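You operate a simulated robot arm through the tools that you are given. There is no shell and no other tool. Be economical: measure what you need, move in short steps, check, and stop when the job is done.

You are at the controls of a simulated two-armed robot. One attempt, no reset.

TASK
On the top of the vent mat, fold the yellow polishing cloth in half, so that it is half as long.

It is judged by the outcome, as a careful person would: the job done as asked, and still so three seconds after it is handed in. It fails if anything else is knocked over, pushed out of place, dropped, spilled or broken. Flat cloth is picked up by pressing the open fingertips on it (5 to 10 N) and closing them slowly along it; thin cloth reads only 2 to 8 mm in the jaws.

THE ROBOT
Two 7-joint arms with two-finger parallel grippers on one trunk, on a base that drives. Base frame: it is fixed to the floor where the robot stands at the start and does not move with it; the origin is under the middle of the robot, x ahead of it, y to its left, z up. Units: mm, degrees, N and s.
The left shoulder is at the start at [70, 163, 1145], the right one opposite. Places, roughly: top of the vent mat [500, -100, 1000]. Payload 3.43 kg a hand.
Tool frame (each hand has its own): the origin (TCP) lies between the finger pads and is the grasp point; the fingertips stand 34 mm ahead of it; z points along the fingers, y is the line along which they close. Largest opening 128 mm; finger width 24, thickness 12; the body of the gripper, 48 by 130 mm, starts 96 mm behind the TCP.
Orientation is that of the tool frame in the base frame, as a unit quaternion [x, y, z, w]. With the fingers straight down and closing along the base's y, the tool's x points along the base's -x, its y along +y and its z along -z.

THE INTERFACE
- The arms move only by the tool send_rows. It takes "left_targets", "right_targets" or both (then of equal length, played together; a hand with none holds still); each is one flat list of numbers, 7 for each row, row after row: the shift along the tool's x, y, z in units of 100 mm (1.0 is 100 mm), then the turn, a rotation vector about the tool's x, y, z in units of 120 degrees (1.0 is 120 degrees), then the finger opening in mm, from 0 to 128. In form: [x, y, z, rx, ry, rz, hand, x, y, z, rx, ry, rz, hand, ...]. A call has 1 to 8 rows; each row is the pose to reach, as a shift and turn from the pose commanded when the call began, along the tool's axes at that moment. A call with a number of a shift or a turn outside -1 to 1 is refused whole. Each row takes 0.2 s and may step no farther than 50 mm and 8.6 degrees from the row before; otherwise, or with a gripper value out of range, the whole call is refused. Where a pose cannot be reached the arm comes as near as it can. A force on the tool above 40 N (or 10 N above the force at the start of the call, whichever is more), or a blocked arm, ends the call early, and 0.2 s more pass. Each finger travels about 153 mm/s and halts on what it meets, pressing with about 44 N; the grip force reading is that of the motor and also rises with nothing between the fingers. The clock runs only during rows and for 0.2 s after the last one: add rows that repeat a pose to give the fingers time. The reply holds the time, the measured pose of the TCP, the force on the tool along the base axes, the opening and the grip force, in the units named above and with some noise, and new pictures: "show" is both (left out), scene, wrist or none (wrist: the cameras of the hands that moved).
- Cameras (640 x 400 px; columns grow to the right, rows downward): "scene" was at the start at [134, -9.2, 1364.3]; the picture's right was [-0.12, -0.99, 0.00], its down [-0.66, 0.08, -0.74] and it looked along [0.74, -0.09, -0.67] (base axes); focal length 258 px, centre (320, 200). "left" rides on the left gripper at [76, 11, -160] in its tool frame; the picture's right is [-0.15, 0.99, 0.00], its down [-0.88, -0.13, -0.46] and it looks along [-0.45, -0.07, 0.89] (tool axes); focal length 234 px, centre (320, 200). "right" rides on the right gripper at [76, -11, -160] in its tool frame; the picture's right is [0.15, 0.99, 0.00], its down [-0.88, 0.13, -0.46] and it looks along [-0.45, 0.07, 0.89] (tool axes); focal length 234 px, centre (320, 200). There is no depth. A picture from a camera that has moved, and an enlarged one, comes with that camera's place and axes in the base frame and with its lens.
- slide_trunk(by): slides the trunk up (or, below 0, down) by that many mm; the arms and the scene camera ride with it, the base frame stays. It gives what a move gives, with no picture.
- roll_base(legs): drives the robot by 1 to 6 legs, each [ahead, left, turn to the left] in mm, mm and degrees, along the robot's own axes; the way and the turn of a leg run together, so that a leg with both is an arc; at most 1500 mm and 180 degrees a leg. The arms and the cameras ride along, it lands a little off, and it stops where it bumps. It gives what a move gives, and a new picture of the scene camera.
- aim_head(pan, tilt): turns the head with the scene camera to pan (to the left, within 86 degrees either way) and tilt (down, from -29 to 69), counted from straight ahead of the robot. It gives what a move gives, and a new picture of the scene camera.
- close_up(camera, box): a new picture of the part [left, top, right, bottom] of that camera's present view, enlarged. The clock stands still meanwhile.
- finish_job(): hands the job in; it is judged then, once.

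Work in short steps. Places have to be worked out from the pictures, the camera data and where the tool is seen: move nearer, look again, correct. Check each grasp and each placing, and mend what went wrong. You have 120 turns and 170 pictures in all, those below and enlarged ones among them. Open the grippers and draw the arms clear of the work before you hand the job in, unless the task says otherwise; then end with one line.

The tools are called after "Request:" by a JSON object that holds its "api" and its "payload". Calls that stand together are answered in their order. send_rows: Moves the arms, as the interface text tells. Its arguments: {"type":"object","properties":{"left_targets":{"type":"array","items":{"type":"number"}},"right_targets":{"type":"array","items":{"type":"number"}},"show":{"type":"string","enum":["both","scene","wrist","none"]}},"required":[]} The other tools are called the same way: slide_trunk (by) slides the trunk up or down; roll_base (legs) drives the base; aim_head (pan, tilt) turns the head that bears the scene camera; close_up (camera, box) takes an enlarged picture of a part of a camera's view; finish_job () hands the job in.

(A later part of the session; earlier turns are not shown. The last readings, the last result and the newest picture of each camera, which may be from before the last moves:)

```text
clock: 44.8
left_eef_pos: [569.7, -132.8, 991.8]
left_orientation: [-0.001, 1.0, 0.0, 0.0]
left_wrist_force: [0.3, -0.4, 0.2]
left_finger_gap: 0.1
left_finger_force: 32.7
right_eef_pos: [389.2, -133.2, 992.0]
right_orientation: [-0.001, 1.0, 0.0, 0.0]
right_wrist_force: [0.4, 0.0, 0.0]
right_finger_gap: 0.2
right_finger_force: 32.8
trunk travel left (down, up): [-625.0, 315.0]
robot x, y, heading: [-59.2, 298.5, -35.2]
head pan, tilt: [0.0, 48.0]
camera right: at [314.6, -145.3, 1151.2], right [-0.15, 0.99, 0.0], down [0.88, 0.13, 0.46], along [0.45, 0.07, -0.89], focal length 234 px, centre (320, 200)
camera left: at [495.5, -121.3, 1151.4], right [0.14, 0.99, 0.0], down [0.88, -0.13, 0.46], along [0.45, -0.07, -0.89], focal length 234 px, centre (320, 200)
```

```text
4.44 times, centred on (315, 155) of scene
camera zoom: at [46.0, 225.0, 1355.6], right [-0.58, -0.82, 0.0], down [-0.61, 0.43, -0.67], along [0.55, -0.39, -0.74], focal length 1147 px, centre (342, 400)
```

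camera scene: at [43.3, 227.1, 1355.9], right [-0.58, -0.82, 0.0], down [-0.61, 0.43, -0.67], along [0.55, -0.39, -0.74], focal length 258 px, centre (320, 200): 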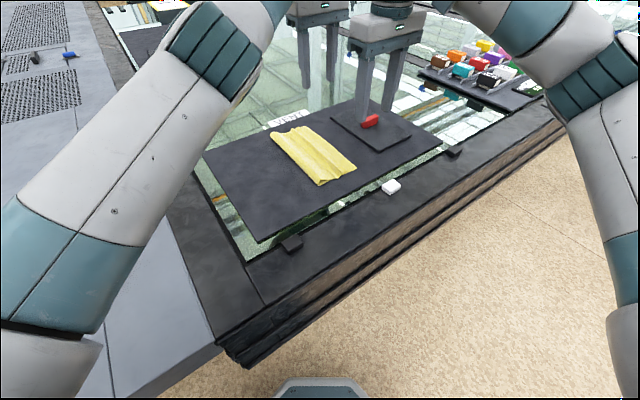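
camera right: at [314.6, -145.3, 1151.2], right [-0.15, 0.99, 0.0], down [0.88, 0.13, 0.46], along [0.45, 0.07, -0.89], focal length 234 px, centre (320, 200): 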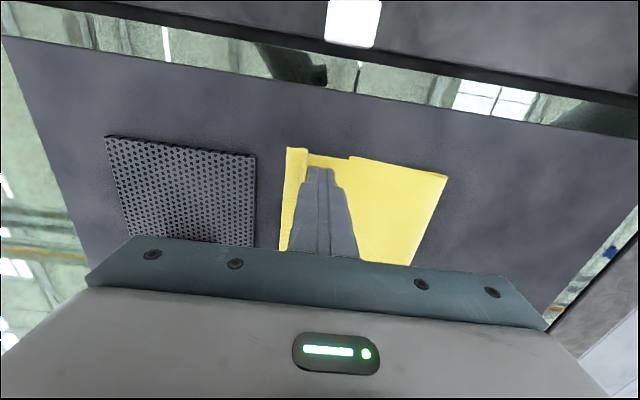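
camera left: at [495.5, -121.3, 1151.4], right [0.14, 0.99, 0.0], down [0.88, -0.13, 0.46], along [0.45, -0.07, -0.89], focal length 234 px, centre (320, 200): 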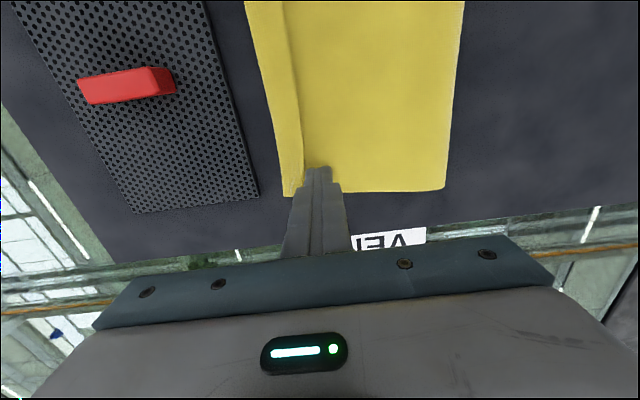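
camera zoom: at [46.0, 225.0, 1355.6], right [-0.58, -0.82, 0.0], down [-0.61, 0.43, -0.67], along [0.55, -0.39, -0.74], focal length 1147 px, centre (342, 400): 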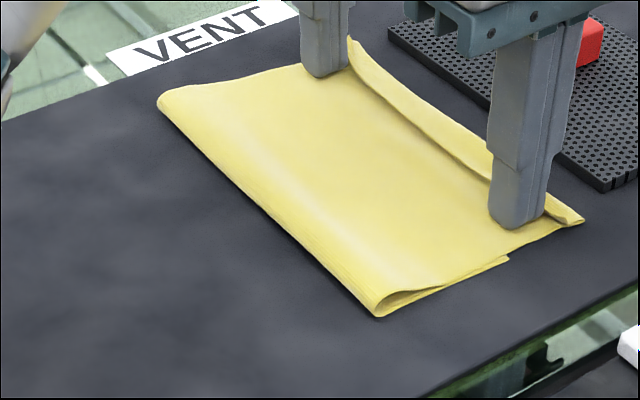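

The whole upper layer slid instead, and the hem now overhangs on the mat (hem edge y≈-148, curl -169). I'll pinch the single layer just behind the hem at y≈-128, in the correct orientation this time. The tail should then hang down and unroll, and I can lay the edge back onto y=-110.

Request:
{"api": "send_rows", "payload": {"left_targets": [0, 0, -0.1, 0, 0, 0, 0, 0, 0.05, -0.15, 0, 0, 0, 8, 0, 0.05, -0.15, 0, 0, 0, 16, 0, 0.05, -0.05, 0, 0, 0, 16, 0, 0.05, 0, 0, 0, 0, 16], "right_targets": [0, 0, -0.1, 0, 0, 0, 0, 0, 0.05, -0.15, 0, 0, 0, 8, 0, 0.05, -0.15, 0, 0, 0, 16, 0, 0.05, -0.05, 0, 0, 0, 16, 0, 0.05, 0, 0, 0, 0, 16], "show": "wrist"}}

Request:
{"api": "close_up", "payload": {"camera": "scene", "box": [250, 110, 380, 200]}}

```text
clock: 46.0
left_eef_pos: [569.2, -127.9, 992.5]
left_orientation: [-0.002, 1.0, 0.0, -0.001]
left_wrist_force: [0.2, -0.3, 0.7]
left_finger_gap: 16.0
left_finger_force: 0.1
right_eef_pos: [389.7, -127.4, 993.0]
right_orientation: [-0.001, 1.0, 0.0, -0.001]
right_wrist_force: [0.0, -0.3, -0.2]
right_finger_gap: 15.8
right_finger_force: 0.0
trunk travel left (down, up): [-625.0, 315.0]
robot x, y, heading: [-58.8, 303.0, -35.1]
head pan, tilt: [0.0, 48.0]
camera right: at [315.2, -138.4, 1152.0], right [-0.15, 0.99, 0.0], down [0.88, 0.13, 0.46], along [0.45, 0.07, -0.89], focal length 234 px, centre (320, 200)
camera left: at [495.9, -116.0, 1152.5], right [0.14, 0.99, 0.0], down [0.88, -0.13, 0.46], along [0.45, -0.07, -0.89], focal length 234 px, centre (320, 200)
```

right: 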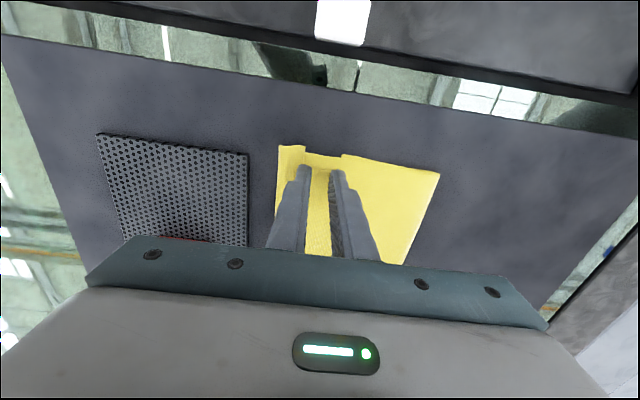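
left: 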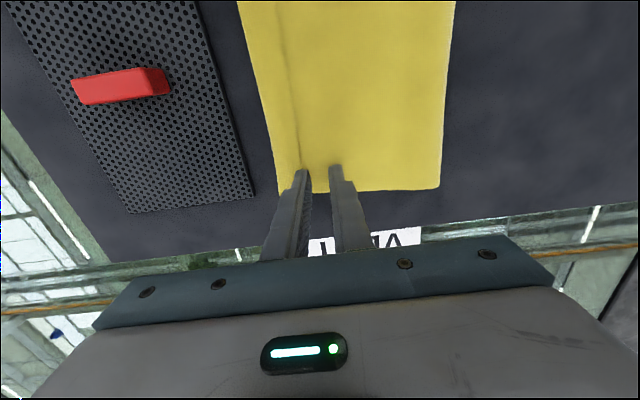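

```text
4.44 times, centred on (315, 155) of scene
camera zoom: at [46.4, 225.8, 1355.7], right [-0.58, -0.82, 0.0], down [-0.61, 0.43, -0.67], along [0.55, -0.39, -0.74], focal length 1147 px, centre (342, 400)
```

zoom: 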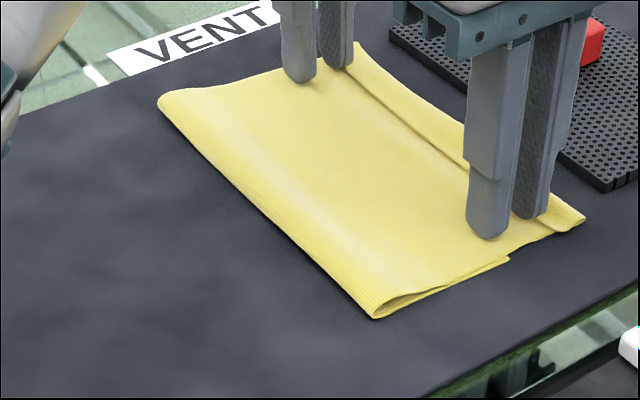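

Request:
{"api": "send_rows", "payload": {"left_targets": [0, 0, 0.01, 0, 0, 0, 16, 0, 0, 0.015, 0, 0, 0, 16, 0, 0, 0.015, 0, 0, 0, 16], "right_targets": [0, 0, 0.01, 0, 0, 0, 16, 0, 0, 0.015, 0, 0, 0, 16, 0, 0, 0.015, 0, 0, 0, 16], "show": "none"}}

```text
clock: 46.8
left_eef_pos: [570.8, -127.9, 991.6]
left_orientation: [-0.001, 1.0, -0.001, -0.001]
left_wrist_force: [0.9, -0.3, 4.0]
left_finger_gap: 15.5
left_finger_force: 0.1
right_eef_pos: [390.5, -126.8, 991.1]
right_orientation: [-0.001, 1.0, 0.0, 0.0]
right_wrist_force: [0.9, 0.2, 1.3]
right_finger_gap: 16.1
right_finger_force: 0.0
trunk travel left (down, up): [-625.0, 315.0]
robot x, y, heading: [-63.8, 305.1, -35.4]
head pan, tilt: [0.0, 48.0]
```

Request:
{"api": "send_rows", "payload": {"left_targets": [0, 0, 0.004, 0, 0, 0, 16, 0, 0, 0.004, 0, 0, 0, 16], "right_targets": [0, 0, 0.008, 0, 0, 0, 16, 0, 0, 0.008, 0, 0, 0, 16], "show": "none"}}

```text
clock: 47.4
left_eef_pos: [569.2, -126.8, 991.7]
left_orientation: [-0.001, 1.0, -0.001, 0.0]
left_wrist_force: [1.8, 0.0, 3.4]
left_finger_gap: 15.9
left_finger_force: 0.0
right_eef_pos: [390.0, -127.2, 992.5]
right_orientation: [-0.001, 1.0, 0.001, 0.0]
right_wrist_force: [-0.3, 0.1, 4.3]
right_finger_gap: 16.0
right_finger_force: 0.1
trunk travel left (down, up): [-625.0, 315.0]
robot x, y, heading: [-58.5, 299.7, -35.3]
head pan, tilt: [0.0, 48.0]
```

Both hands press lightly at about 4 N. I'll add a touch more and close slowly, then lift a little.

Request:
{"api": "send_rows", "payload": {"left_targets": [0, 0, 0.005, 0, 0, 0, 16, 0, 0, 0.005, 0, 0, 0, 13, 0, 0, 0.005, 0, 0, 0, 10, 0, 0, 0.005, 0, 0, 0, 7, 0, 0, 0.005, 0, 0, 0, 4, 0, 0, 0.005, 0, 0, 0, 1, 0, 0, 0.005, 0, 0, 0, 0, 0, 0, 0.005, 0, 0, 0, 0], "right_targets": [0, 0, 0.005, 0, 0, 0, 16, 0, 0, 0.005, 0, 0, 0, 13, 0, 0, 0.005, 0, 0, 0, 10, 0, 0, 0.005, 0, 0, 0, 7, 0, 0, 0.005, 0, 0, 0, 4, 0, 0, 0.005, 0, 0, 0, 1, 0, 0, 0.005, 0, 0, 0, 0, 0, 0, 0.005, 0, 0, 0, 0], "show": "none"}}

Request:
{"api": "send_rows", "payload": {"left_targets": [0, 0.03, -0.15, 0, 0, 0, 0, 0, 0.08, -0.3, 0, 0, 0, 0, 0, 0.15, -0.45, 0, 0, 0, 0], "right_targets": [0, 0.03, -0.15, 0, 0, 0, 0, 0, 0.08, -0.3, 0, 0, 0, 0, 0, 0.15, -0.45, 0, 0, 0, 0], "show": "wrist"}}

Request:
{"api": "close_up", "payload": {"camera": "scene", "box": [250, 110, 380, 200]}}

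```text
clock: 49.2
left_eef_pos: [570.2, -127.6, 991.3]
left_orientation: [0.0, 1.0, 0.0, 0.0]
left_wrist_force: [-0.4, -0.6, 6.2]
left_finger_gap: 0.0
left_finger_force: 33.2
right_eef_pos: [390.7, -125.3, 992.3]
right_orientation: [0.0, 1.0, 0.0, 0.0]
right_wrist_force: [-0.1, -0.3, 5.1]
right_finger_gap: 0.0
right_finger_force: 32.7
trunk travel left (down, up): [-625.0, 315.0]
robot x, y, heading: [-60.4, 298.6, -35.2]
head pan, tilt: [0.0, 48.0]
```

```text
clock: 50.0
left_eef_pos: [570.5, -112.3, 1033.6]
left_orientation: [-0.001, 1.0, -0.001, -0.001]
left_wrist_force: [0.2, -0.1, 0.2]
left_finger_gap: 0.2
left_finger_force: 32.9
right_eef_pos: [391.6, -112.5, 1036.4]
right_orientation: [0.0, 1.0, 0.0, 0.0]
right_wrist_force: [0.1, 0.3, 0.3]
right_finger_gap: 0.0
right_finger_force: 33.1
trunk travel left (down, up): [-625.0, 315.0]
robot x, y, heading: [-57.7, 300.4, -35.3]
head pan, tilt: [0.0, 48.0]
camera right: at [315.5, -123.0, 1194.9], right [-0.15, 0.99, 0.0], down [0.88, 0.13, 0.46], along [0.45, 0.07, -0.89], focal length 234 px, centre (320, 200)
camera left: at [495.9, -100.0, 1194.8], right [0.14, 0.99, 0.0], down [0.88, -0.13, 0.45], along [0.45, -0.07, -0.89], focal length 234 px, centre (320, 200)
```

right: 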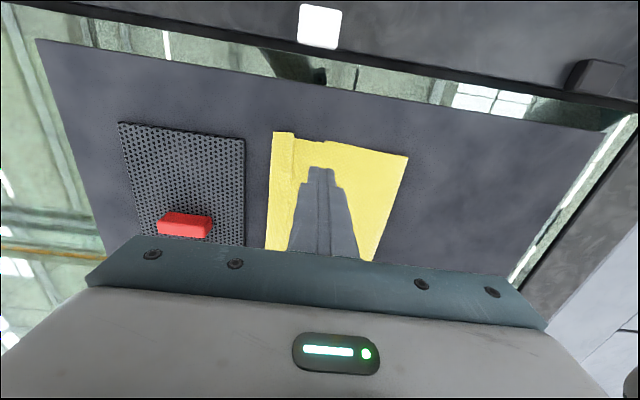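
left: 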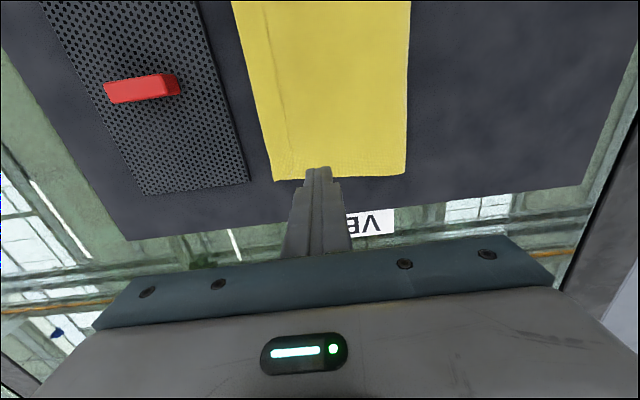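

```text
4.44 times, centred on (315, 155) of scene
camera zoom: at [46.6, 226.7, 1355.6], right [-0.58, -0.82, 0.0], down [-0.61, 0.43, -0.67], along [0.55, -0.39, -0.74], focal length 1147 px, centre (342, 400)
```

zoom: 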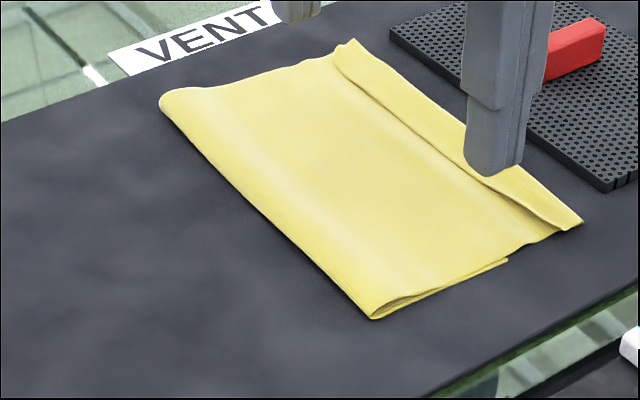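

That pinch slipped off (gap 0). I'll retry with a wider opening and about 10 N.

Request:
{"api": "send_rows", "payload": {"left_targets": [0, -0.06, 0.1, 0, 0, 0, 14, 0, -0.12, 0.25, 0, 0, 0, 26, 0, -0.12, 0.38, 0, 0, 0, 26, 0, -0.12, 0.42, 0, 0, 0, 26], "right_targets": [0, -0.06, 0.1, 0, 0, 0, 14, 0, -0.12, 0.25, 0, 0, 0, 26, 0, -0.12, 0.4, 0, 0, 0, 26, 0, -0.12, 0.445, 0, 0, 0, 26], "show": "none"}}

Request:
{"api": "send_rows", "payload": {"left_targets": [0, 0, 0.015, 0, 0, 0, 26, 0, 0, 0.015, 0, 0, 0, 26], "right_targets": [0, 0, 0.01, 0, 0, 0, 26, 0, 0, 0.01, 0, 0, 0, 26], "show": "none"}}

```text
clock: 51.0
left_eef_pos: [569.9, -123.4, 993.7]
left_orientation: [-0.001, 1.0, 0.0, 0.001]
left_wrist_force: [1.0, 0.4, 0.2]
left_finger_gap: 26.1
left_finger_force: 0.1
right_eef_pos: [390.6, -123.9, 992.5]
right_orientation: [-0.001, 1.0, 0.0, 0.0]
right_wrist_force: [2.5, -0.1, 7.1]
right_finger_gap: 26.1
right_finger_force: 0.0
trunk travel left (down, up): [-625.0, 315.0]
robot x, y, heading: [-56.3, 300.9, -35.3]
head pan, tilt: [0.0, 48.0]
```

```text
clock: 51.6
left_eef_pos: [569.2, -123.2, 993.7]
left_orientation: [-0.001, 1.0, -0.001, 0.0]
left_wrist_force: [-0.4, 0.1, -0.1]
left_finger_gap: 26.1
left_finger_force: 0.1
right_eef_pos: [391.4, -123.9, 992.1]
right_orientation: [-0.001, 1.0, -0.001, 0.001]
right_wrist_force: [5.3, -3.4, 18.9]
right_finger_gap: 25.9
right_finger_force: 0.0
trunk travel left (down, up): [-625.0, 315.0]
robot x, y, heading: [-59.7, 298.2, -35.2]
head pan, tilt: [0.0, 48.0]
```

Request:
{"api": "send_rows", "payload": {"left_targets": [0, 0, 0.012, 0, 0, 0, 26, 0, 0, 0.018, 0, 0, 0, 26], "right_targets": [0, 0, -0.005, 0, 0, 0, 26, 0, 0, -0.008, 0, 0, 0, 26], "show": "none"}}

```text
clock: 52.2
left_eef_pos: [569.6, -123.2, 991.2]
left_orientation: [-0.001, 1.0, -0.001, 0.001]
left_wrist_force: [0.3, 0.5, 4.9]
left_finger_gap: 26.0
left_finger_force: 0.4
right_eef_pos: [391.6, -123.7, 991.8]
right_orientation: [-0.001, 1.0, 0.001, 0.001]
right_wrist_force: [4.3, -3.8, 15.5]
right_finger_gap: 25.5
right_finger_force: 0.1
trunk travel left (down, up): [-625.0, 315.0]
robot x, y, heading: [-55.5, 300.2, -35.3]
head pan, tilt: [0.0, 48.0]
```

Request:
{"api": "send_rows", "payload": {"left_targets": [0, 0, 0.008, 0, 0, 0, 26, 0, 0, 0.008, 0, 0, 0, 22, 0, 0, 0.008, 0, 0, 0, 18, 0, 0, 0.008, 0, 0, 0, 14, 0, 0, 0.008, 0, 0, 0, 10, 0, 0, 0.008, 0, 0, 0, 6, 0, 0, 0.008, 0, 0, 0, 2, 0, 0, 0.008, 0, 0, 0, 0], "right_targets": [0, 0, -0.004, 0, 0, 0, 26, 0, 0, -0.004, 0, 0, 0, 22, 0, 0, -0.004, 0, 0, 0, 18, 0, 0, -0.004, 0, 0, 0, 14, 0, 0, -0.004, 0, 0, 0, 10, 0, 0, -0.004, 0, 0, 0, 6, 0, 0, -0.004, 0, 0, 0, 2, 0, 0, -0.004, 0, 0, 0, 0], "show": "none"}}

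Request:
{"api": "close_up", "payload": {"camera": "scene", "box": [250, 110, 380, 200]}}

```text
clock: 54.0
left_eef_pos: [569.1, -123.3, 992.4]
left_orientation: [-0.001, 1.0, -0.001, 0.002]
left_wrist_force: [0.4, -2.5, 19.1]
left_finger_gap: 1.6
left_finger_force: 36.2
right_eef_pos: [389.9, -124.2, 992.3]
right_orientation: [-0.001, 1.0, 0.0, 0.0]
right_wrist_force: [-0.1, 0.1, 0.2]
right_finger_gap: 1.7
right_finger_force: 36.7
trunk travel left (down, up): [-625.0, 315.0]
robot x, y, heading: [-59.0, 303.3, -35.3]
head pan, tilt: [0.0, 48.0]
```

```text
4.44 times, centred on (315, 155) of scene
camera zoom: at [44.5, 226.8, 1356.0], right [-0.58, -0.82, 0.0], down [-0.61, 0.43, -0.67], along [0.55, -0.39, -0.74], focal length 1147 px, centre (342, 400)
```

zoom: 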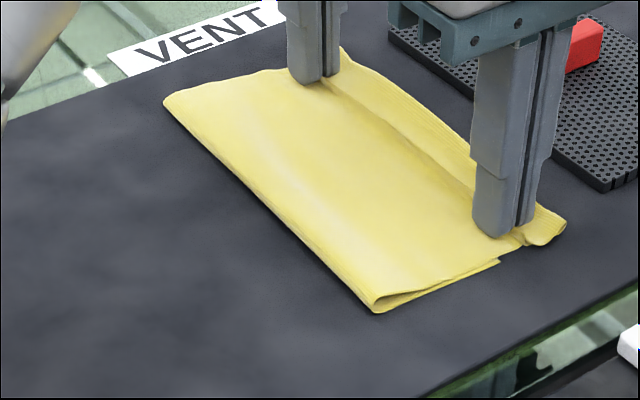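

Both hands grip now (gap 1.6 mm). I'll lift in an arc back toward +y, letting the tail hang and unroll.

Request:
{"api": "send_rows", "payload": {"left_targets": [0, 0.03, -0.15, 0, 0, 0, 0, 0, 0.1, -0.33, 0, 0, 0, 0, 0, 0.22, -0.52, 0, 0, 0, 0, 0, 0.4, -0.68, 0, 0, 0, 0, 0, 0.6, -0.78, 0, 0, 0, 0, 0, 0.75, -0.82, 0, 0, 0, 0], "right_targets": [0, 0.03, -0.15, 0, 0, 0, 0, 0, 0.1, -0.33, 0, 0, 0, 0, 0, 0.22, -0.52, 0, 0, 0, 0, 0, 0.4, -0.68, 0, 0, 0, 0, 0, 0.6, -0.78, 0, 0, 0, 0, 0, 0.75, -0.82, 0, 0, 0, 0], "show": "wrist"}}

Request:
{"api": "close_up", "payload": {"camera": "scene", "box": [250, 100, 380, 200]}}

Request:
{"api": "close_up", "payload": {"camera": "right", "box": [220, 90, 420, 260]}}

```text
clock: 55.4
left_eef_pos: [571.7, -48.1, 1071.8]
left_orientation: [0.0, 1.0, -0.001, 0.0]
left_wrist_force: [-0.7, -0.7, 0.0]
left_finger_gap: 1.6
left_finger_force: 36.2
right_eef_pos: [390.1, -49.1, 1074.7]
right_orientation: [-0.001, 1.0, -0.001, -0.002]
right_wrist_force: [0.9, 0.6, -0.6]
right_finger_gap: 2.0
right_finger_force: 36.3
trunk travel left (down, up): [-625.0, 315.0]
robot x, y, heading: [-59.6, 297.5, -35.2]
head pan, tilt: [0.0, 48.0]
camera right: at [315.3, -60.5, 1233.4], right [-0.15, 0.99, 0.0], down [0.88, 0.13, 0.45], along [0.45, 0.07, -0.89], focal length 234 px, centre (320, 200)
camera left: at [497.2, -35.6, 1231.7], right [0.15, 0.99, 0.0], down [0.88, -0.13, 0.45], along [0.45, -0.07, -0.89], focal length 234 px, centre (320, 200)
```

right: 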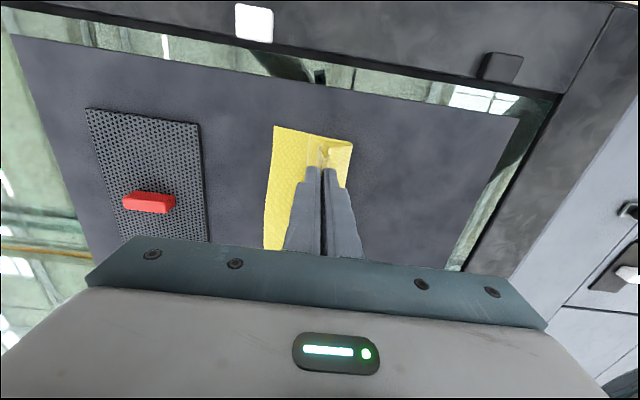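
left: 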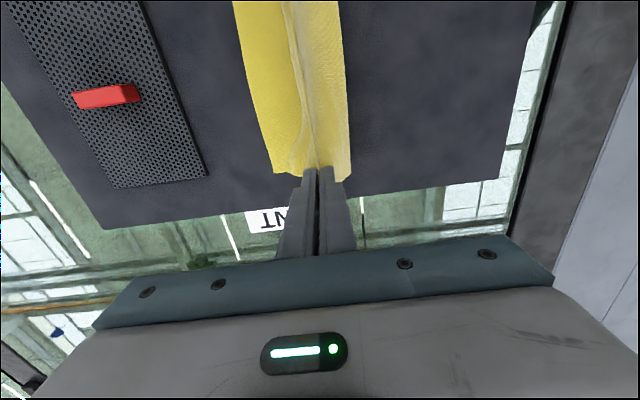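

```text
4.00 times, centred on (315, 150) of scene
camera zoom: at [46.9, 226.7, 1355.7], right [-0.58, -0.82, 0.0], down [-0.61, 0.43, -0.67], along [0.55, -0.39, -0.74], focal length 1032 px, centre (340, 400)
```

zoom: 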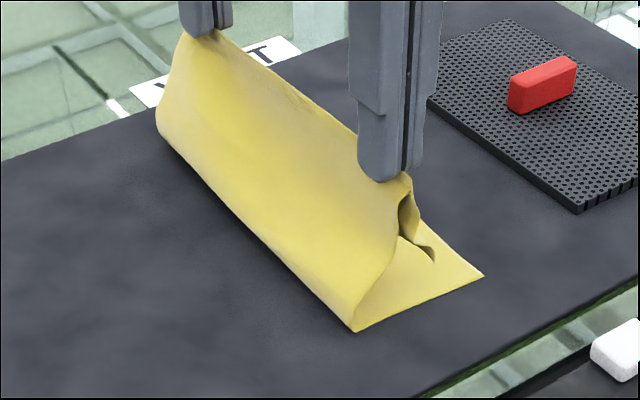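

```text
2.35 times, centred on (320, 175) of right
camera zoom: at [315.3, -60.5, 1233.4], right [-0.15, 0.99, 0.0], down [0.88, 0.13, 0.45], along [0.45, 0.07, -0.89], focal length 551 px, centre (320, 259)
```

zoom: 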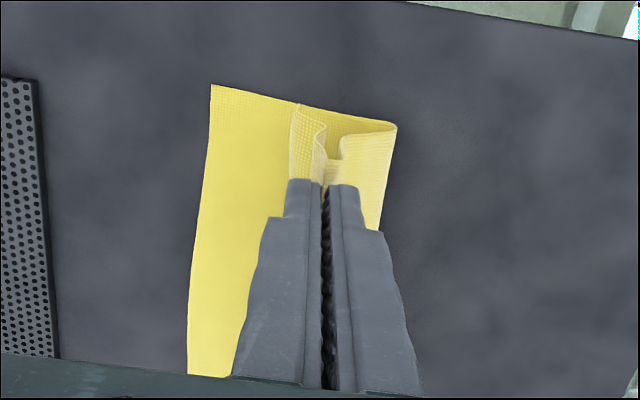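

This worked: the tail hangs free on the -y side with no hem, and the pinch has the right orientation. I'll tilt both hands 45° so the fingers point toward -y and the tail projects that way, while drawing back to +y so the fold rolls to about +15.

Request:
{"api": "send_rows", "payload": {"left_targets": [0, 0.11, 0.0, 0.047, 0, 0, 0, 0, 0.22, 0.02, 0.094, 0, 0, 0, 0, 0.33, 0.04, 0.141, 0, 0, 0, 0, 0.44, 0.07, 0.188, 0, 0, 0, 0, 0.55, 0.1, 0.235, 0, 0, 0, 0, 0.66, 0.14, 0.282, 0, 0, 0, 0, 0.77, 0.18, 0.329, 0, 0, 0, 0, 0.88, 0.22, 0.375, 0, 0, 0], "right_targets": [0, 0.11, 0.0, 0.047, 0, 0, 0, 0, 0.22, 0.02, 0.094, 0, 0, 0, 0, 0.33, 0.04, 0.141, 0, 0, 0, 0, 0.44, 0.07, 0.188, 0, 0, 0, 0, 0.55, 0.1, 0.235, 0, 0, 0, 0, 0.66, 0.14, 0.282, 0, 0, 0, 0, 0.77, 0.18, 0.329, 0, 0, 0, 0, 0.88, 0.22, 0.375, 0, 0, 0]}}

Request:
{"api": "close_up", "payload": {"camera": "scene", "box": [230, 90, 380, 200]}}

```text
clock: 57.2
left_eef_pos: [557.1, 12.9, 1084.9]
left_orientation: [0.017, 0.921, -0.388, 0.018]
left_wrist_force: [-6.5, 0.2, 0.0]
left_finger_gap: 1.6
left_finger_force: 36.8
right_eef_pos: [373.4, 16.2, 1063.8]
right_orientation: [0.014, 0.925, -0.379, 0.006]
right_wrist_force: [5.7, 1.2, 0.9]
right_finger_gap: 1.6
right_finger_force: 36.7
trunk travel left (down, up): [-625.0, 315.0]
robot x, y, heading: [-49.4, 297.9, -36.8]
head pan, tilt: [0.0, 48.0]
camera scene: at [28.0, 209.3, 1362.2], right [-0.6, -0.8, -0.02], down [-0.58, 0.45, -0.68], along [0.55, -0.39, -0.74], focal length 258 px, centre (320, 200)
camera right: at [297.4, 121.6, 1182.9], right [-0.12, 0.71, -0.7], down [0.88, 0.39, 0.25], along [0.45, -0.59, -0.67], focal length 234 px, centre (320, 200)
camera left: at [479.5, 137.2, 1184.3], right [0.19, 0.69, -0.7], down [0.86, 0.22, 0.45], along [0.47, -0.69, -0.55], focal length 234 px, centre (320, 200)
```

scene: 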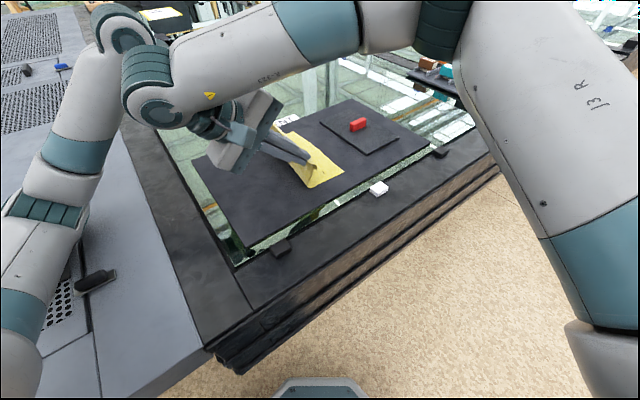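
right: 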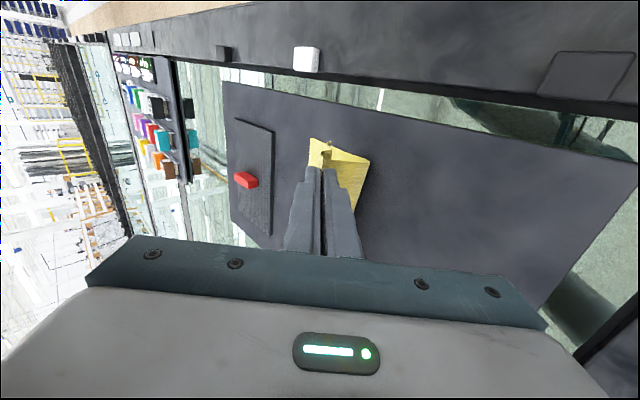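
left: 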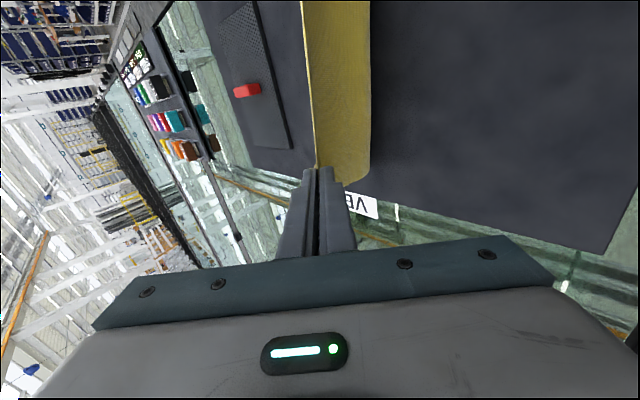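

```text
3.64 times, centred on (305, 145) of scene
camera zoom: at [28.0, 209.3, 1362.2], right [-0.6, -0.8, -0.02], down [-0.58, 0.45, -0.68], along [0.55, -0.39, -0.74], focal length 938 px, centre (374, 400)
```

zoom: 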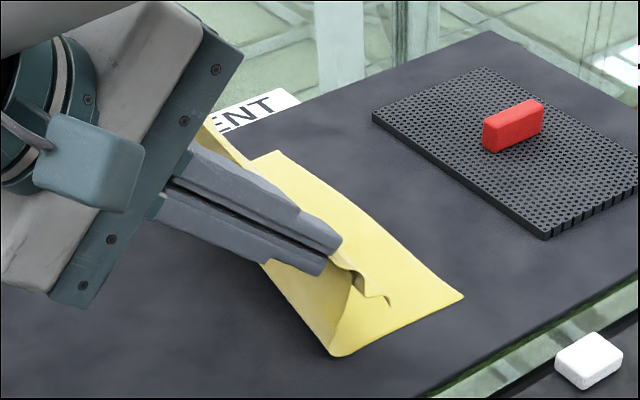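

The arms are pressing on each other in x (±6 N), so that tilt is too much here. I'll back off at once to about 22° tilt and back toward -y.

Request:
{"api": "send_rows", "payload": {"left_targets": [0, -0.12, 0.09, -0.047, 0, 0, 0, 0, -0.25, 0.18, -0.095, 0, 0, 0, 0, -0.37, 0.27, -0.142, 0, 0, 0, 0, -0.495, 0.35, -0.19, 0, 0, 0], "right_targets": [0, -0.12, 0.09, -0.047, 0, 0, 0, 0, -0.25, 0.18, -0.095, 0, 0, 0, 0, -0.37, 0.27, -0.142, 0, 0, 0, 0, -0.495, 0.35, -0.19, 0, 0, 0]}}

Request:
{"api": "close_up", "payload": {"camera": "scene", "box": [230, 90, 380, 200]}}

```text
clock: 58.2
left_eef_pos: [569.2, -20.6, 1059.5]
left_orientation: [-0.002, 0.981, -0.192, -0.001]
left_wrist_force: [-0.3, -0.3, 0.5]
left_finger_gap: 1.8
left_finger_force: 36.1
right_eef_pos: [388.6, -21.3, 1060.6]
right_orientation: [-0.001, 0.982, -0.191, 0.001]
right_wrist_force: [0.1, -0.3, -0.2]
right_finger_gap: 1.3
right_finger_force: 36.7
trunk travel left (down, up): [-625.0, 315.0]
robot x, y, heading: [-59.8, 298.6, -35.2]
head pan, tilt: [0.0, 48.0]
camera scene: at [45.1, 226.3, 1355.3], right [-0.58, -0.82, 0.0], down [-0.61, 0.43, -0.67], along [0.55, -0.39, -0.74], focal length 258 px, centre (320, 200)
camera right: at [312.6, 28.4, 1212.6], right [-0.15, 0.92, -0.37], down [0.88, 0.3, 0.37], along [0.45, -0.27, -0.85], focal length 234 px, centre (320, 200)
camera left: at [494.1, 50.8, 1202.9], right [0.14, 0.92, -0.37], down [0.88, 0.05, 0.47], along [0.45, -0.4, -0.8], focal length 234 px, centre (320, 200)
```

scene: 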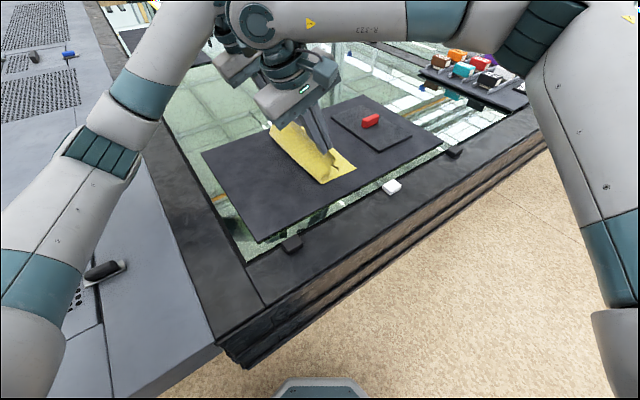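
right: 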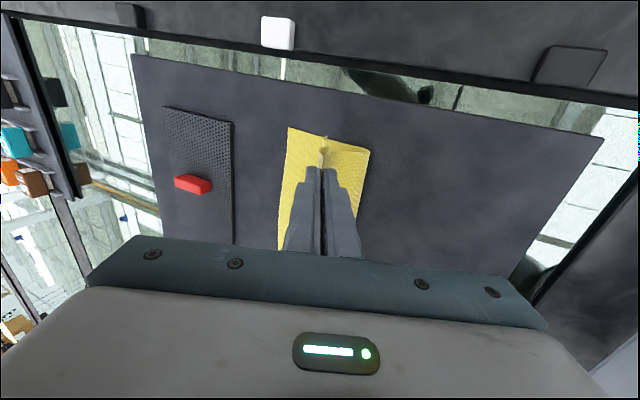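
left: 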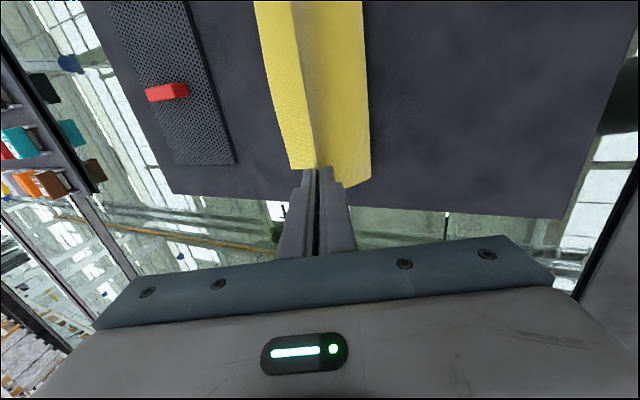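

```text
3.64 times, centred on (305, 145) of scene
camera zoom: at [45.1, 226.3, 1355.3], right [-0.58, -0.82, 0.0], down [-0.61, 0.43, -0.67], along [0.55, -0.39, -0.74], focal length 938 px, centre (374, 400)
```

zoom: 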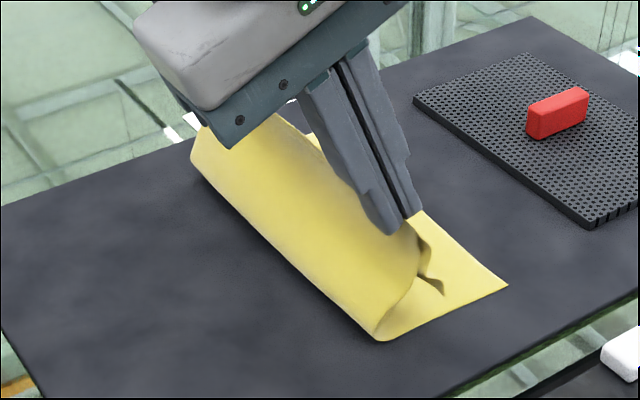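

I've recovered without harm. The tail end now touches the lower layer and kicks outward toward -y (end at y≈-71), so I'll lower gently from here and let it slide outward.

Request:
{"api": "send_rows", "payload": {"left_targets": [0, 0.04, 0.1, 0, 0, 0, 0, 0, 0.08, 0.2, 0, 0, 0, 0, 0, 0.11, 0.3, 0, 0, 0, 0, 0, 0.13, 0.38, 0, 0, 0, 0], "right_targets": [0, 0.04, 0.1, 0, 0, 0, 0, 0, 0.08, 0.2, 0, 0, 0, 0, 0, 0.11, 0.3, 0, 0, 0, 0, 0, 0.13, 0.38, 0, 0, 0, 0], "show": "wrist"}}

Request:
{"api": "close_up", "payload": {"camera": "scene", "box": [230, 90, 380, 200]}}

```text
clock: 59.2
left_eef_pos: [569.8, -25.2, 1019.5]
left_orientation: [-0.002, 0.981, -0.192, -0.001]
left_wrist_force: [-0.2, 0.1, -0.9]
left_finger_gap: 1.5
left_finger_force: 35.8
right_eef_pos: [389.6, -22.6, 1021.2]
right_orientation: [-0.001, 0.981, -0.193, 0.0]
right_wrist_force: [0.1, 0.0, 0.1]
right_finger_gap: 1.6
right_finger_force: 36.1
trunk travel left (down, up): [-625.0, 315.0]
robot x, y, heading: [-58.5, 296.6, -35.3]
head pan, tilt: [0.0, 48.0]
camera right: at [314.3, 26.2, 1172.5], right [-0.15, 0.92, -0.37], down [0.88, 0.29, 0.37], along [0.45, -0.27, -0.85], focal length 234 px, centre (320, 200)
camera left: at [495.4, 46.8, 1162.3], right [0.14, 0.92, -0.37], down [0.88, 0.05, 0.47], along [0.45, -0.4, -0.8], focal length 234 px, centre (320, 200)
```

right: 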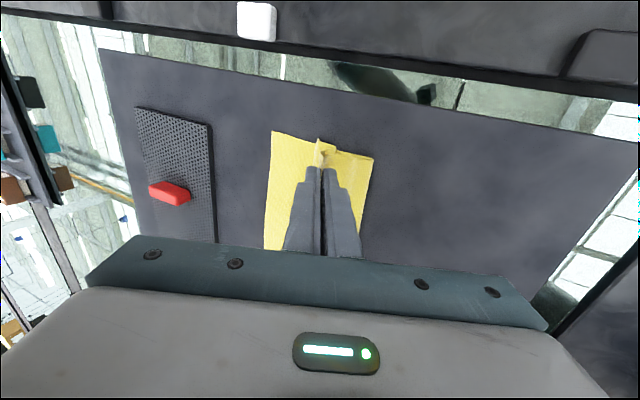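
left: 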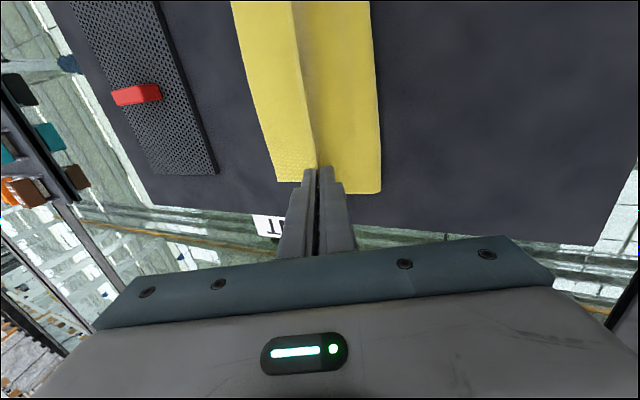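

```text
3.64 times, centred on (305, 145) of scene
camera zoom: at [46.7, 225.7, 1355.7], right [-0.58, -0.82, 0.0], down [-0.61, 0.43, -0.67], along [0.55, -0.39, -0.74], focal length 938 px, centre (374, 400)
```

zoom: 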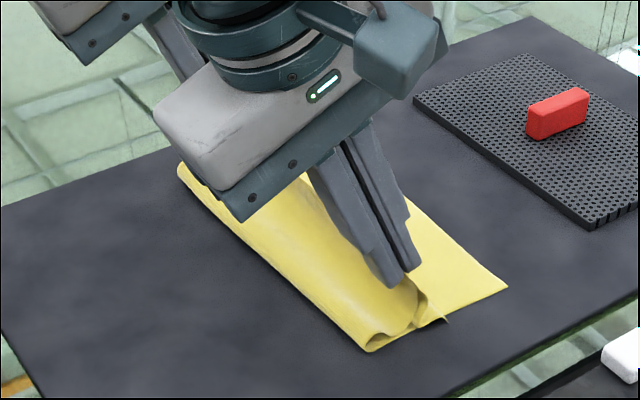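

The tail end is still nearly under the pinch. I'll lift again, reset the fold further to +y, then come down further out and draw back so the tail lays outward.

Request:
{"api": "send_rows", "payload": {"left_targets": [0, 0.04, -0.12, -0.03, 0, 0, 0, 0, 0.09, -0.24, -0.065, 0, 0, 0, 0, 0.14, -0.36, -0.1, 0, 0, 0, 0, 0.19, -0.48, -0.135, 0, 0, 0, 0, 0.23, -0.58, -0.165, 0, 0, 0, 0, 0.26, -0.665, -0.185, 0, 0, 0], "right_targets": [0, 0.04, -0.12, -0.03, 0, 0, 0, 0, 0.09, -0.24, -0.065, 0, 0, 0, 0, 0.14, -0.36, -0.1, 0, 0, 0, 0, 0.19, -0.48, -0.135, 0, 0, 0, 0, 0.23, -0.58, -0.165, 0, 0, 0, 0, 0.26, -0.665, -0.185, 0, 0, 0], "show": "none"}}

Request:
{"api": "close_up", "payload": {"camera": "scene", "box": [230, 90, 380, 200]}}

```text
clock: 60.6
left_eef_pos: [570.0, 24.2, 1071.3]
left_orientation: [-0.001, 1.0, 0.0, 0.0]
left_wrist_force: [-0.9, 0.0, 0.0]
left_finger_gap: 1.7
left_finger_force: 36.4
right_eef_pos: [389.9, 26.9, 1073.4]
right_orientation: [-0.001, 1.0, 0.0, 0.0]
right_wrist_force: [0.5, -0.3, -0.3]
right_finger_gap: 1.6
right_finger_force: 36.4
trunk travel left (down, up): [-625.0, 315.0]
robot x, y, heading: [-60.8, 300.1, -35.3]
head pan, tilt: [0.0, 48.0]
```

```text
3.64 times, centred on (305, 145) of scene
camera zoom: at [46.1, 226.0, 1355.7], right [-0.58, -0.82, 0.0], down [-0.61, 0.43, -0.67], along [0.55, -0.39, -0.74], focal length 938 px, centre (374, 400)
```

zoom: 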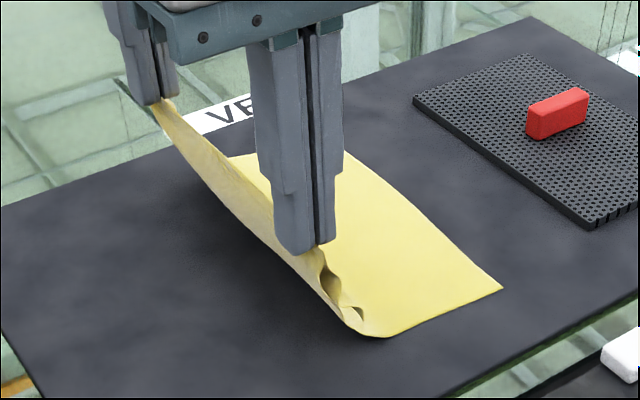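

The fold rolled back well, and the tail curves toward -y. Now I'll swing out to -y at height, re-tilting slightly.

Request:
{"api": "send_rows", "payload": {"left_targets": [0, -0.12, 0.02, 0.03, 0, 0, 0, 0, -0.26, 0.06, 0.06, 0, 0, 0, 0, -0.4, 0.1, 0.1, 0, 0, 0, 0, -0.54, 0.15, 0.13, 0, 0, 0, 0, -0.68, 0.21, 0.16, 0, 0, 0, 0, -0.82, 0.28, 0.19, 0, 0, 0], "right_targets": [0, -0.12, 0.02, 0.03, 0, 0, 0, 0, -0.26, 0.06, 0.06, 0, 0, 0, 0, -0.4, 0.1, 0.1, 0, 0, 0, 0, -0.54, 0.15, 0.13, 0, 0, 0, 0, -0.68, 0.21, 0.16, 0, 0, 0, 0, -0.82, 0.28, 0.19, 0, 0, 0], "show": "none"}}

Request:
{"api": "close_up", "payload": {"camera": "scene", "box": [230, 90, 380, 200]}}

```text
clock: 62.0
left_eef_pos: [570.3, -55.7, 1042.8]
left_orientation: [-0.002, 0.98, -0.198, 0.0]
left_wrist_force: [0.8, 0.3, 0.7]
left_finger_gap: 1.8
left_finger_force: 36.5
right_eef_pos: [391.8, -56.0, 1045.3]
right_orientation: [-0.002, 0.98, -0.198, 0.001]
right_wrist_force: [0.5, -0.2, -0.3]
right_finger_gap: 1.6
right_finger_force: 36.8
trunk travel left (down, up): [-625.0, 315.0]
robot x, y, heading: [-59.0, 300.1, -35.3]
head pan, tilt: [0.0, 48.0]
```

```text
3.64 times, centred on (305, 145) of scene
camera zoom: at [46.9, 225.6, 1355.7], right [-0.58, -0.82, 0.0], down [-0.61, 0.43, -0.67], along [0.55, -0.39, -0.74], focal length 938 px, centre (374, 400)
```

zoom: 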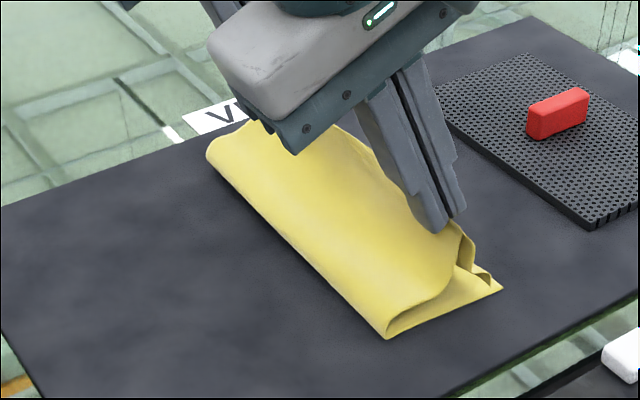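

The tail end lies just at the lower layer's edge, pointing outward. I'll lower now while drawing slightly back.

Request:
{"api": "send_rows", "payload": {"left_targets": [0, 0.05, 0.1, 0, 0, 0, 0, 0, 0.1, 0.2, 0, 0, 0, 0, 0, 0.15, 0.28, 0, 0, 0, 0, 0, 0.2, 0.35, 0, 0, 0, 0, 0, 0.25, 0.4, 0, 0, 0, 0], "right_targets": [0, 0.05, 0.1, 0, 0, 0, 0, 0, 0.1, 0.2, 0, 0, 0, 0, 0, 0.15, 0.28, 0, 0, 0, 0, 0, 0.2, 0.36, 0, 0, 0, 0, 0, 0.25, 0.42, 0, 0, 0, 0], "show": "wrist"}}

Request:
{"api": "close_up", "payload": {"camera": "scene", "box": [230, 90, 380, 200]}}

Request:
{"api": "close_up", "payload": {"camera": "right", "box": [220, 90, 420, 260]}}

```text
clock: 63.2
left_eef_pos: [570.2, -48.0, 996.8]
left_orientation: [0.0, 0.98, -0.198, 0.0]
left_wrist_force: [0.4, -0.5, 0.6]
left_finger_gap: 1.7
left_finger_force: 36.2
right_eef_pos: [390.8, -50.8, 998.4]
right_orientation: [-0.001, 0.98, -0.198, 0.001]
right_wrist_force: [-0.2, -0.3, 0.7]
right_finger_gap: 1.5
right_finger_force: 36.5
trunk travel left (down, up): [-625.0, 315.0]
robot x, y, heading: [-56.0, 301.5, -35.5]
head pan, tilt: [0.0, 48.0]
camera right: at [314.9, 1.6, 1148.5], right [-0.15, 0.91, -0.38], down [0.88, 0.3, 0.37], along [0.45, -0.28, -0.85], focal length 234 px, centre (320, 200)
camera left: at [496.0, 24.4, 1140.7], right [0.14, 0.91, -0.38], down [0.88, 0.06, 0.47], along [0.45, -0.41, -0.79], focal length 234 px, centre (320, 200)
```

right: 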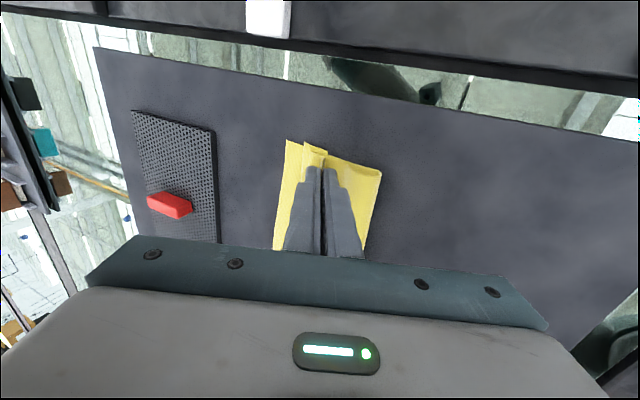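
left: 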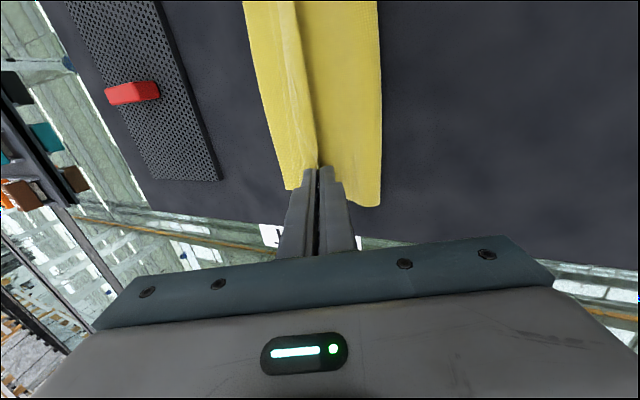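

```text
3.64 times, centred on (305, 145) of scene
camera zoom: at [46.5, 226.0, 1355.7], right [-0.58, -0.82, 0.0], down [-0.61, 0.43, -0.67], along [0.55, -0.39, -0.74], focal length 938 px, centre (374, 400)
```

zoom: 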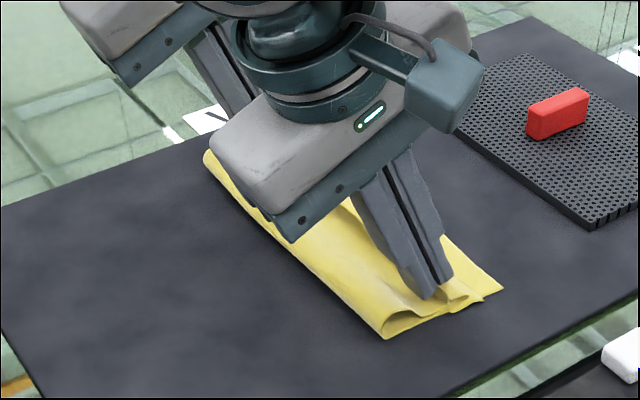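

```text
2.35 times, centred on (320, 175) of right
camera zoom: at [314.9, 1.6, 1148.5], right [-0.15, 0.91, -0.38], down [0.88, 0.3, 0.37], along [0.45, -0.28, -0.85], focal length 551 px, centre (320, 259)
```

zoom: 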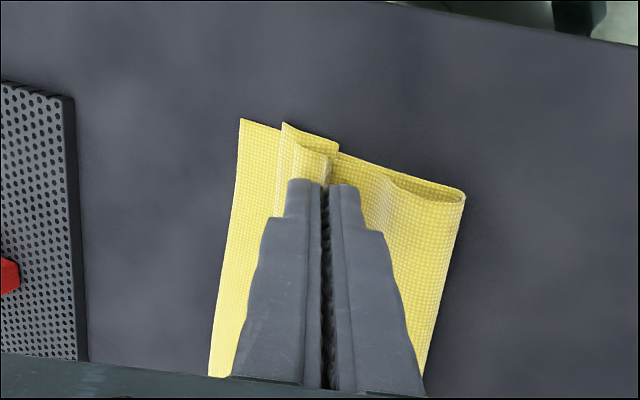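

Request:
{"api": "close_up", "payload": {"camera": "right", "box": [270, 125, 350, 185]}}

Request:
{"api": "close_up", "payload": {"camera": "scene", "box": [315, 145, 375, 190]}}

```text
6.67 times, centred on (310, 155) of right
camera zoom: at [314.9, 1.6, 1148.5], right [-0.15, 0.91, -0.38], down [0.88, 0.3, 0.37], along [0.45, -0.28, -0.85], focal length 1561 px, centre (387, 500)
```

zoom: 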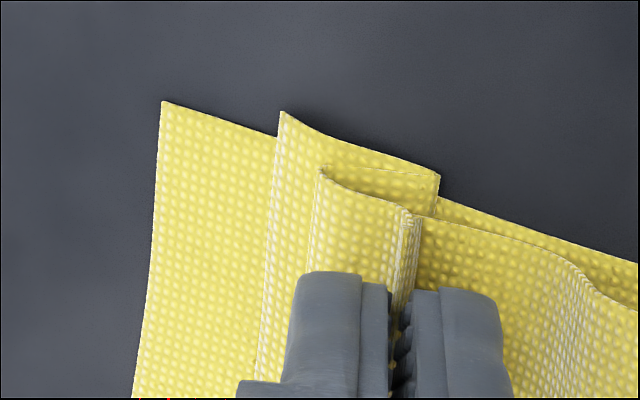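

```text
8.89 times, centred on (345, 168) of scene
camera zoom: at [46.5, 226.0, 1355.7], right [-0.58, -0.82, 0.0], down [-0.61, 0.43, -0.67], along [0.55, -0.39, -0.74], focal length 2294 px, centre (98, 489)
```

zoom: 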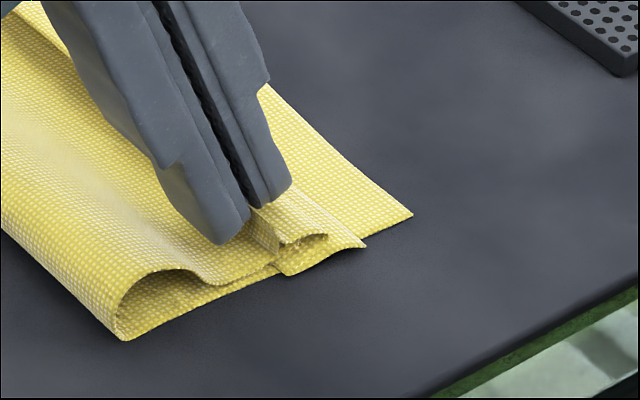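

The edge points outward, but the tail has pleated because I came straight down. I'll lift, go out to about y=-105 with the tail hanging, then lower along an arc back toward +y so it lays flat.

Request:
{"api": "send_rows", "payload": {"left_targets": [0, -0.143, -0.211, 0, 0, 0, 0, 0, -0.313, -0.357, 0, 0, 0, 0, 0, -0.4, -0.39, 0, 0, 0, 0, 0, -0.49, -0.37, 0, 0, 0, 0, 0, -0.57, -0.26, 0, 0, 0, 0], "right_targets": [0, -0.143, -0.211, 0, 0, 0, 0, 0, -0.313, -0.357, 0, 0, 0, 0, 0, -0.4, -0.39, 0, 0, 0, 0, 0, -0.49, -0.37, 0, 0, 0, 0, 0, -0.57, -0.26, 0, 0, 0, 0], "show": "none"}}

Request:
{"api": "close_up", "payload": {"camera": "scene", "box": [250, 110, 380, 200]}}

Request:
{"api": "close_up", "payload": {"camera": "right", "box": [240, 100, 400, 220]}}

```text
clock: 64.4
left_eef_pos: [570.5, -92.5, 1041.1]
left_orientation: [-0.002, 0.98, -0.197, -0.001]
left_wrist_force: [-0.1, -1.0, -0.9]
left_finger_gap: 1.5
left_finger_force: 36.6
right_eef_pos: [391.3, -92.5, 1043.7]
right_orientation: [-0.001, 0.981, -0.196, 0.0]
right_wrist_force: [-0.9, 0.5, 0.1]
right_finger_gap: 1.8
right_finger_force: 37.4
trunk travel left (down, up): [-625.0, 315.0]
robot x, y, heading: [-59.3, 302.1, -35.5]
head pan, tilt: [0.0, 48.0]
```

```text
4.44 times, centred on (315, 155) of scene
camera zoom: at [46.7, 224.4, 1355.6], right [-0.58, -0.82, 0.0], down [-0.61, 0.43, -0.67], along [0.55, -0.39, -0.74], focal length 1147 px, centre (342, 400)
```

zoom: 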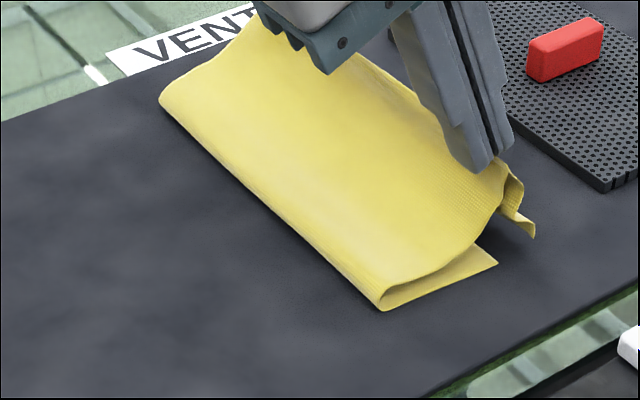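

```text
3.33 times, centred on (320, 160) of right
camera zoom: at [315.3, -43.1, 1193.6], right [-0.15, 0.91, -0.38], down [0.88, 0.3, 0.37], along [0.45, -0.28, -0.85], focal length 781 px, centre (320, 333)
```

zoom: 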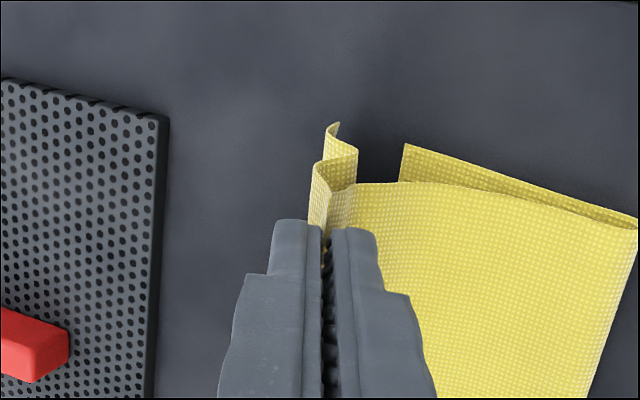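

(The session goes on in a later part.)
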